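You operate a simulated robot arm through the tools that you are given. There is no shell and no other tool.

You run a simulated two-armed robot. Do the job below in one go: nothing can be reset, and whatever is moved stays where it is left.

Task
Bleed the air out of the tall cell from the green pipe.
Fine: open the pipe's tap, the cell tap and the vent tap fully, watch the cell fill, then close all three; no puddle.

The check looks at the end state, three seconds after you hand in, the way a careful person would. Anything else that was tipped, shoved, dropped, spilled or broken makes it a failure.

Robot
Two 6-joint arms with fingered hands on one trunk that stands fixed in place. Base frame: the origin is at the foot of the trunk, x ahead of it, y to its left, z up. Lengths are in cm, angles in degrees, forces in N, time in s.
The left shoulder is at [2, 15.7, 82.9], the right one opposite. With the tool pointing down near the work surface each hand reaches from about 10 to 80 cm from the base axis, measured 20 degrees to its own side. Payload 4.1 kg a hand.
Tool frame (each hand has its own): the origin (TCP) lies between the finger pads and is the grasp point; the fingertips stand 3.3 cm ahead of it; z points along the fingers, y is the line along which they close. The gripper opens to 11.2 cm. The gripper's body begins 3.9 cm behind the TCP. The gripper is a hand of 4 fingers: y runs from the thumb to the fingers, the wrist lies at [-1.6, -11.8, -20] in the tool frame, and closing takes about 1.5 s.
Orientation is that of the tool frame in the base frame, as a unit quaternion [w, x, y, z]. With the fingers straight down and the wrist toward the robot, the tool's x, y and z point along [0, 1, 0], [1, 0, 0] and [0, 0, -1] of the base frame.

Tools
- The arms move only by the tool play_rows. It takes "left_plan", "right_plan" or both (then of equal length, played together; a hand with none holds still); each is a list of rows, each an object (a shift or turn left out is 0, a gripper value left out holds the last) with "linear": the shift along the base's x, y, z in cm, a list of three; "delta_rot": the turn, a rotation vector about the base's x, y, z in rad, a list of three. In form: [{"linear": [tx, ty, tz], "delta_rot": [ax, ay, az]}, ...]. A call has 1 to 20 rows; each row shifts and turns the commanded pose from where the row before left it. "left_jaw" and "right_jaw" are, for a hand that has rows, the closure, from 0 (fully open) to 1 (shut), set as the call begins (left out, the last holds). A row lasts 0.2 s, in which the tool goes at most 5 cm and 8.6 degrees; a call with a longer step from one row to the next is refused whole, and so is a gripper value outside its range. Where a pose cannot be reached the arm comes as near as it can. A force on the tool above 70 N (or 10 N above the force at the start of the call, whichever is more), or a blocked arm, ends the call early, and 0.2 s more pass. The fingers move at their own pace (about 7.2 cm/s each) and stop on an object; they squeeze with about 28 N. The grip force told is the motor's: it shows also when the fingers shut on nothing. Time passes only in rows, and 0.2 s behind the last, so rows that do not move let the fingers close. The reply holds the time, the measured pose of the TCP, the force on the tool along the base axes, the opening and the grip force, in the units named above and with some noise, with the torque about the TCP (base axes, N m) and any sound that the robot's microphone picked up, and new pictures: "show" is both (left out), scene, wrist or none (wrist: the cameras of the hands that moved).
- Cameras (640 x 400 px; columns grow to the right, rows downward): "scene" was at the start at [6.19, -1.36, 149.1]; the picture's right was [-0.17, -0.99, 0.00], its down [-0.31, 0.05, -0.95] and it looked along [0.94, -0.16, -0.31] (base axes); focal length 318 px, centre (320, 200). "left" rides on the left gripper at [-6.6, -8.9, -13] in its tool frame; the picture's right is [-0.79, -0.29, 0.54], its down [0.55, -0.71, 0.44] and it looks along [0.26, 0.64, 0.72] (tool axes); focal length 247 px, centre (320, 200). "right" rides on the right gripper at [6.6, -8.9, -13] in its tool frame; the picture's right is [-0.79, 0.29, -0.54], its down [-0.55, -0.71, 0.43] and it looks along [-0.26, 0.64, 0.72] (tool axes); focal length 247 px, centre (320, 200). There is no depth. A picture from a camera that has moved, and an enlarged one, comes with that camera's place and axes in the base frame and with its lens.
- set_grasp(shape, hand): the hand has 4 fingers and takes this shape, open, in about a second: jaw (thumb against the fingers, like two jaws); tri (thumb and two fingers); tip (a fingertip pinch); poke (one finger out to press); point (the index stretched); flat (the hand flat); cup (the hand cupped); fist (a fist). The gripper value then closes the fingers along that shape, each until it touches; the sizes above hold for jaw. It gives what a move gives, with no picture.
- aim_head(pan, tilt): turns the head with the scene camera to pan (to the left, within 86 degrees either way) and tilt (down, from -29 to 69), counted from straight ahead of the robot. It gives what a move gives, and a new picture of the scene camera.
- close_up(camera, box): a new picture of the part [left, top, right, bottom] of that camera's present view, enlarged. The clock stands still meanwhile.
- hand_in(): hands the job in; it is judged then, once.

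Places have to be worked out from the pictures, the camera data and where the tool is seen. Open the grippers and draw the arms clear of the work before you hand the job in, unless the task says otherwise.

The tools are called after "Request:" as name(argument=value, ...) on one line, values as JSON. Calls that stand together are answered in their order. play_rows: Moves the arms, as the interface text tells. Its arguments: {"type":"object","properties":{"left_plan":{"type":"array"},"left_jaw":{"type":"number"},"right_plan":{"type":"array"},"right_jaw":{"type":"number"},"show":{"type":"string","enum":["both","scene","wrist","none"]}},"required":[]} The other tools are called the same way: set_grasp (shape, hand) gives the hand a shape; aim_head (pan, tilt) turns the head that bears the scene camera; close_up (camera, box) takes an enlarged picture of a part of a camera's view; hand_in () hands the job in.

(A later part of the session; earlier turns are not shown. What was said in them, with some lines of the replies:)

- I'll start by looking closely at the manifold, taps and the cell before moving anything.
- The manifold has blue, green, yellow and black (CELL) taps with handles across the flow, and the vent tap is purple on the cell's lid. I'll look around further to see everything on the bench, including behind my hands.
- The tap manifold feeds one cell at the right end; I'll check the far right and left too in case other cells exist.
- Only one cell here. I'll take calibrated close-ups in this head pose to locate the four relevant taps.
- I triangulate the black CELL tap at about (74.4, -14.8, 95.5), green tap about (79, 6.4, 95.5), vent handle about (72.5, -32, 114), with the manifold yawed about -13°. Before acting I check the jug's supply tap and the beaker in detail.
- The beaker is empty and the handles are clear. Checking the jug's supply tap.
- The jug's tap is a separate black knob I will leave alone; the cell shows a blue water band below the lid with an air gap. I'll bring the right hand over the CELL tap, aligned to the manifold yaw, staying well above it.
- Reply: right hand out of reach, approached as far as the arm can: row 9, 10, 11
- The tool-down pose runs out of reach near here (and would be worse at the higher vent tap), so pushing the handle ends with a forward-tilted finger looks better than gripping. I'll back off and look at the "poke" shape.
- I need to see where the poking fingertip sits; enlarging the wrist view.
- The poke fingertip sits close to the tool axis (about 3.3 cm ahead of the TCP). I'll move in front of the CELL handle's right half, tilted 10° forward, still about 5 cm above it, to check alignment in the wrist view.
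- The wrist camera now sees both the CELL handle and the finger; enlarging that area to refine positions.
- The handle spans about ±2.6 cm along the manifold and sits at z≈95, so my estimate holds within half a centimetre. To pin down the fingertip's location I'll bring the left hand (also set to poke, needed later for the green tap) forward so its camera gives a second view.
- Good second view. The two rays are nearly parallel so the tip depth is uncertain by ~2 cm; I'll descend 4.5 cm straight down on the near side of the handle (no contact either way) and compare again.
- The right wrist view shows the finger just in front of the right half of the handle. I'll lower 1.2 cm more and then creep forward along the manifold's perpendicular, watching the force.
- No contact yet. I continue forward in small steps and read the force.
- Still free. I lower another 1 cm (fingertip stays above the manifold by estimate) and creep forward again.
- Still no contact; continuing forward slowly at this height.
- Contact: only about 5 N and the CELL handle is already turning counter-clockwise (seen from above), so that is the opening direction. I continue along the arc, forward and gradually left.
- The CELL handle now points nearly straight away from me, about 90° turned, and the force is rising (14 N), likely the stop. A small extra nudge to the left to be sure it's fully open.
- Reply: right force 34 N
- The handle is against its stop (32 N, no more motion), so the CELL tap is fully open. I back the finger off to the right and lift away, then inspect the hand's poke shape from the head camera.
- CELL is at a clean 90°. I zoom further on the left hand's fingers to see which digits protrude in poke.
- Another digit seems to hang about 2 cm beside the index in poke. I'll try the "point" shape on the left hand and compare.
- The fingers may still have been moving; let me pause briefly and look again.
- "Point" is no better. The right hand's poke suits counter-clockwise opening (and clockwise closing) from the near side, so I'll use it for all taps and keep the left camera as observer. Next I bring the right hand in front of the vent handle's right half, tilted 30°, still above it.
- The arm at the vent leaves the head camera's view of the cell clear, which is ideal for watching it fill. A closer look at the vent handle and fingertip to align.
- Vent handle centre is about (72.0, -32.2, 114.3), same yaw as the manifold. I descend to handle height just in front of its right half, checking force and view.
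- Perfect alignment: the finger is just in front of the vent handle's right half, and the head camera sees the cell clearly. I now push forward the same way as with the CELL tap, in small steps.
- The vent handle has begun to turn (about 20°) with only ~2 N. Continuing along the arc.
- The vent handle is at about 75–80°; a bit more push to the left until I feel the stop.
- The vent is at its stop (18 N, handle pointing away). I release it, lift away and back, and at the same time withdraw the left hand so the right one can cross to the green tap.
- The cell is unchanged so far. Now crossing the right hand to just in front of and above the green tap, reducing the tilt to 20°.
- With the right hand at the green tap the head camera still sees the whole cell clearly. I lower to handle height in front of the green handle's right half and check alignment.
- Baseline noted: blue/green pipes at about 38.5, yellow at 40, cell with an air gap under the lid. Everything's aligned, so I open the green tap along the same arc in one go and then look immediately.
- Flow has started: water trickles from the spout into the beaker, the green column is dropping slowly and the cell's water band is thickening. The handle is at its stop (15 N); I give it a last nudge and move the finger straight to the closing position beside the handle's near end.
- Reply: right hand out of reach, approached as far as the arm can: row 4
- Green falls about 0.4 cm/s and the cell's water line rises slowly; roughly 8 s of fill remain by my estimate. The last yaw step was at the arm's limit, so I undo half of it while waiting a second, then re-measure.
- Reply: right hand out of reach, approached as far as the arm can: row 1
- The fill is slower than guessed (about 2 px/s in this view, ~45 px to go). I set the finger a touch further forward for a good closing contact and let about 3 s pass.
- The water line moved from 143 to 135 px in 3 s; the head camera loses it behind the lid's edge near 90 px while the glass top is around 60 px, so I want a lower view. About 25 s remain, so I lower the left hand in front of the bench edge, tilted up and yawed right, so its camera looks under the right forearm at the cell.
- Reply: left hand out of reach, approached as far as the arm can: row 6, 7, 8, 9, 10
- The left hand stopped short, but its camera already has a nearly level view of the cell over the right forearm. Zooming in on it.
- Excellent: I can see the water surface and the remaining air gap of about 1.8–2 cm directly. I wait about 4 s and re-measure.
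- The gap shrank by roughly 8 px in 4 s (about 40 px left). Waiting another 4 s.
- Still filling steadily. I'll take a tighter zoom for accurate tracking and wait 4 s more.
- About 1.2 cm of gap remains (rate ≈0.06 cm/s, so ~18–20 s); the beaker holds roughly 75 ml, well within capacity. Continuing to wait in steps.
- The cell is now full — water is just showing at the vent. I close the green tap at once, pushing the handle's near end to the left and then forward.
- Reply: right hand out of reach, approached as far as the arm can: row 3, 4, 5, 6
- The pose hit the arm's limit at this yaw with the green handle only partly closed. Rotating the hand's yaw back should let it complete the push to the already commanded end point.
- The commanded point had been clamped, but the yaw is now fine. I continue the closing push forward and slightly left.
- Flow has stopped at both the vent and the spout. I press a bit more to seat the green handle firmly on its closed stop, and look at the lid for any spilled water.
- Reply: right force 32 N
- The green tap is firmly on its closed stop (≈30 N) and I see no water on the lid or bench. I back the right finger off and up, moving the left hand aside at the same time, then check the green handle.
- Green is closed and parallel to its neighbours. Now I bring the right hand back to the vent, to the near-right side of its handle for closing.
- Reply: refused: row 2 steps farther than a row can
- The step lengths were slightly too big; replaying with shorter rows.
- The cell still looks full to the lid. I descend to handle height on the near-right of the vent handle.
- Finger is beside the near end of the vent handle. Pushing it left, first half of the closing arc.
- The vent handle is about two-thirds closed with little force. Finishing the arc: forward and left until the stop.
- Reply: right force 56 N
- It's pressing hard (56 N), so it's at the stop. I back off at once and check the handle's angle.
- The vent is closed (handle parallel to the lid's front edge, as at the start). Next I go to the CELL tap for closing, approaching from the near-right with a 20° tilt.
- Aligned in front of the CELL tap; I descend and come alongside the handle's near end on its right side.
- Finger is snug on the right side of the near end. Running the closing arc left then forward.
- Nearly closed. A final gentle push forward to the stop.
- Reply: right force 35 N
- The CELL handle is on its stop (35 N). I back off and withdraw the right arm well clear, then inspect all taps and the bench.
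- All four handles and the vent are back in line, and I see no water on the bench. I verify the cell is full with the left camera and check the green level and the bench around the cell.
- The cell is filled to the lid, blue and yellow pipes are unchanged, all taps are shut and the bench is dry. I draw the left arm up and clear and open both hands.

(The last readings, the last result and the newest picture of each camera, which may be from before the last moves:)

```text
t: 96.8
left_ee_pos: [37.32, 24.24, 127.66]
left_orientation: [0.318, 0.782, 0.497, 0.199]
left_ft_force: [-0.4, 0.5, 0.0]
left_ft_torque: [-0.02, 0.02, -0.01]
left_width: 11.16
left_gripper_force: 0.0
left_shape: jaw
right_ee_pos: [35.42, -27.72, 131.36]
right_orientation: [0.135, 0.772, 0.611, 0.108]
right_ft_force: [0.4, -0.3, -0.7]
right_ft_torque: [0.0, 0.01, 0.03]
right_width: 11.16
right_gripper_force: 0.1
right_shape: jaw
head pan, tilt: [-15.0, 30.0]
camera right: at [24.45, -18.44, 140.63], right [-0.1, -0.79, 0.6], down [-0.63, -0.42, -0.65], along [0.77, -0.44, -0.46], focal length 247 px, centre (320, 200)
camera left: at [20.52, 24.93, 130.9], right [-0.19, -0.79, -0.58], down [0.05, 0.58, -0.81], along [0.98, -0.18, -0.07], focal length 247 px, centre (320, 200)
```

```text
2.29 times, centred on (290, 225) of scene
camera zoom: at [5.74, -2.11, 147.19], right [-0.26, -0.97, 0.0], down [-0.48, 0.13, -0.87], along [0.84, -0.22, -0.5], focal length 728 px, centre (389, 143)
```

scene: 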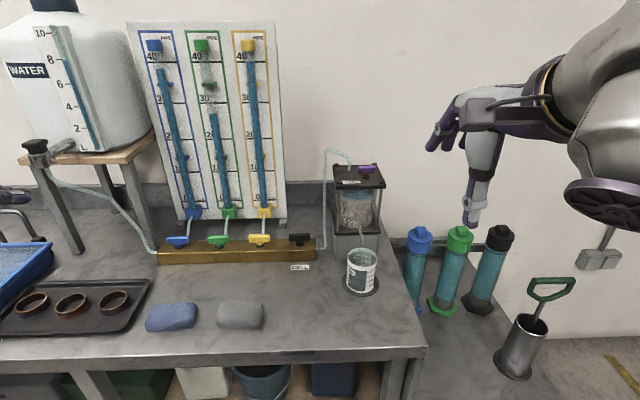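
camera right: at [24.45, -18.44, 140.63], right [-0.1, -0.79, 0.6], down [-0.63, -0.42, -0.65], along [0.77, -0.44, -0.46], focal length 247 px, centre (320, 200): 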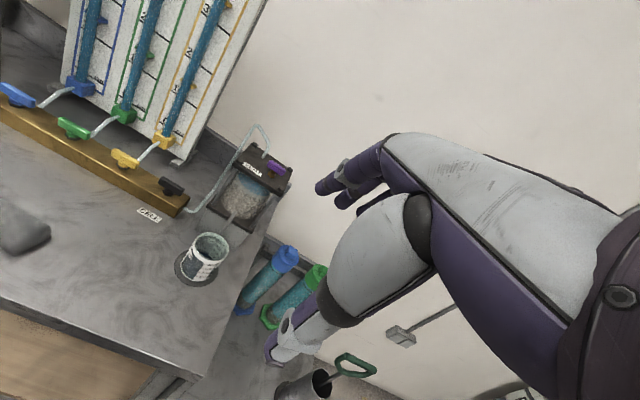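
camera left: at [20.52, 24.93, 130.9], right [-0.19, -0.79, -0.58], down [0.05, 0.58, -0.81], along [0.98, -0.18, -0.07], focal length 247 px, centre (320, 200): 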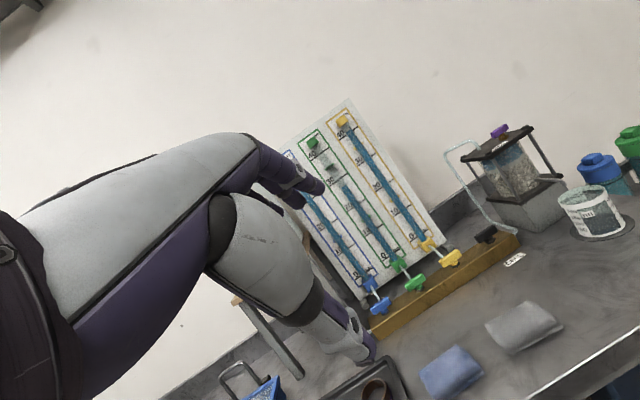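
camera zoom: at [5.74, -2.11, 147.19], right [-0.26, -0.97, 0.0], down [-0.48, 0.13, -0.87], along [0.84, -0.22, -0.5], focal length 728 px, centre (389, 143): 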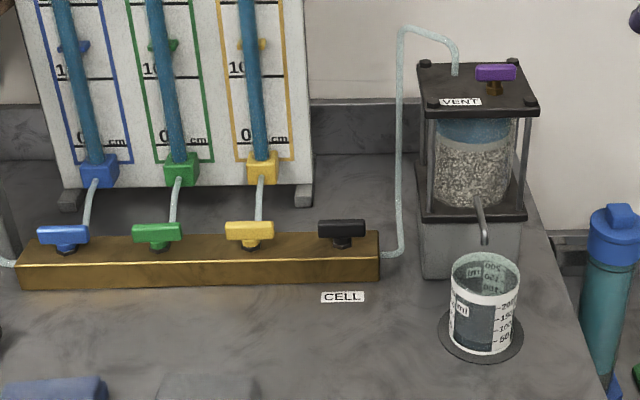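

Everything is in order: the cell is full to the lid, the green, CELL and vent taps are closed, nothing is displaced and the bench is dry. Both hands are open and clear, so I hand in.

Request:
hand_in()

```text
The job is handed in.
```

The cell is bled: it is full of water up to the lid, and the green pipe's tap, the cell tap and the vent tap are all closed again.

- **Fill:** I opened all three taps fully, to their stops, and watched the level through the left wrist camera. When I next looked the cell was full and a little water was showing at the vent. I shut the green tap next. That took a few seconds because the arm hit its reach limit partway through the turn.
- **No puddle seen:** The camera views of the lid and the bench afterwards show no standing water. I could not see behind the cell or to its far right.
- **Beaker:** Some water drained from the cell's spout into the beaker during the fill. It held roughly 75 ml partway through and did not overflow.
- **Pipes:** The green column dropped from about 38.5 cm to about 27 cm. Blue and yellow are unchanged.

I saw nothing else moved or knocked. Both hands are open and drawn clear of the bench.
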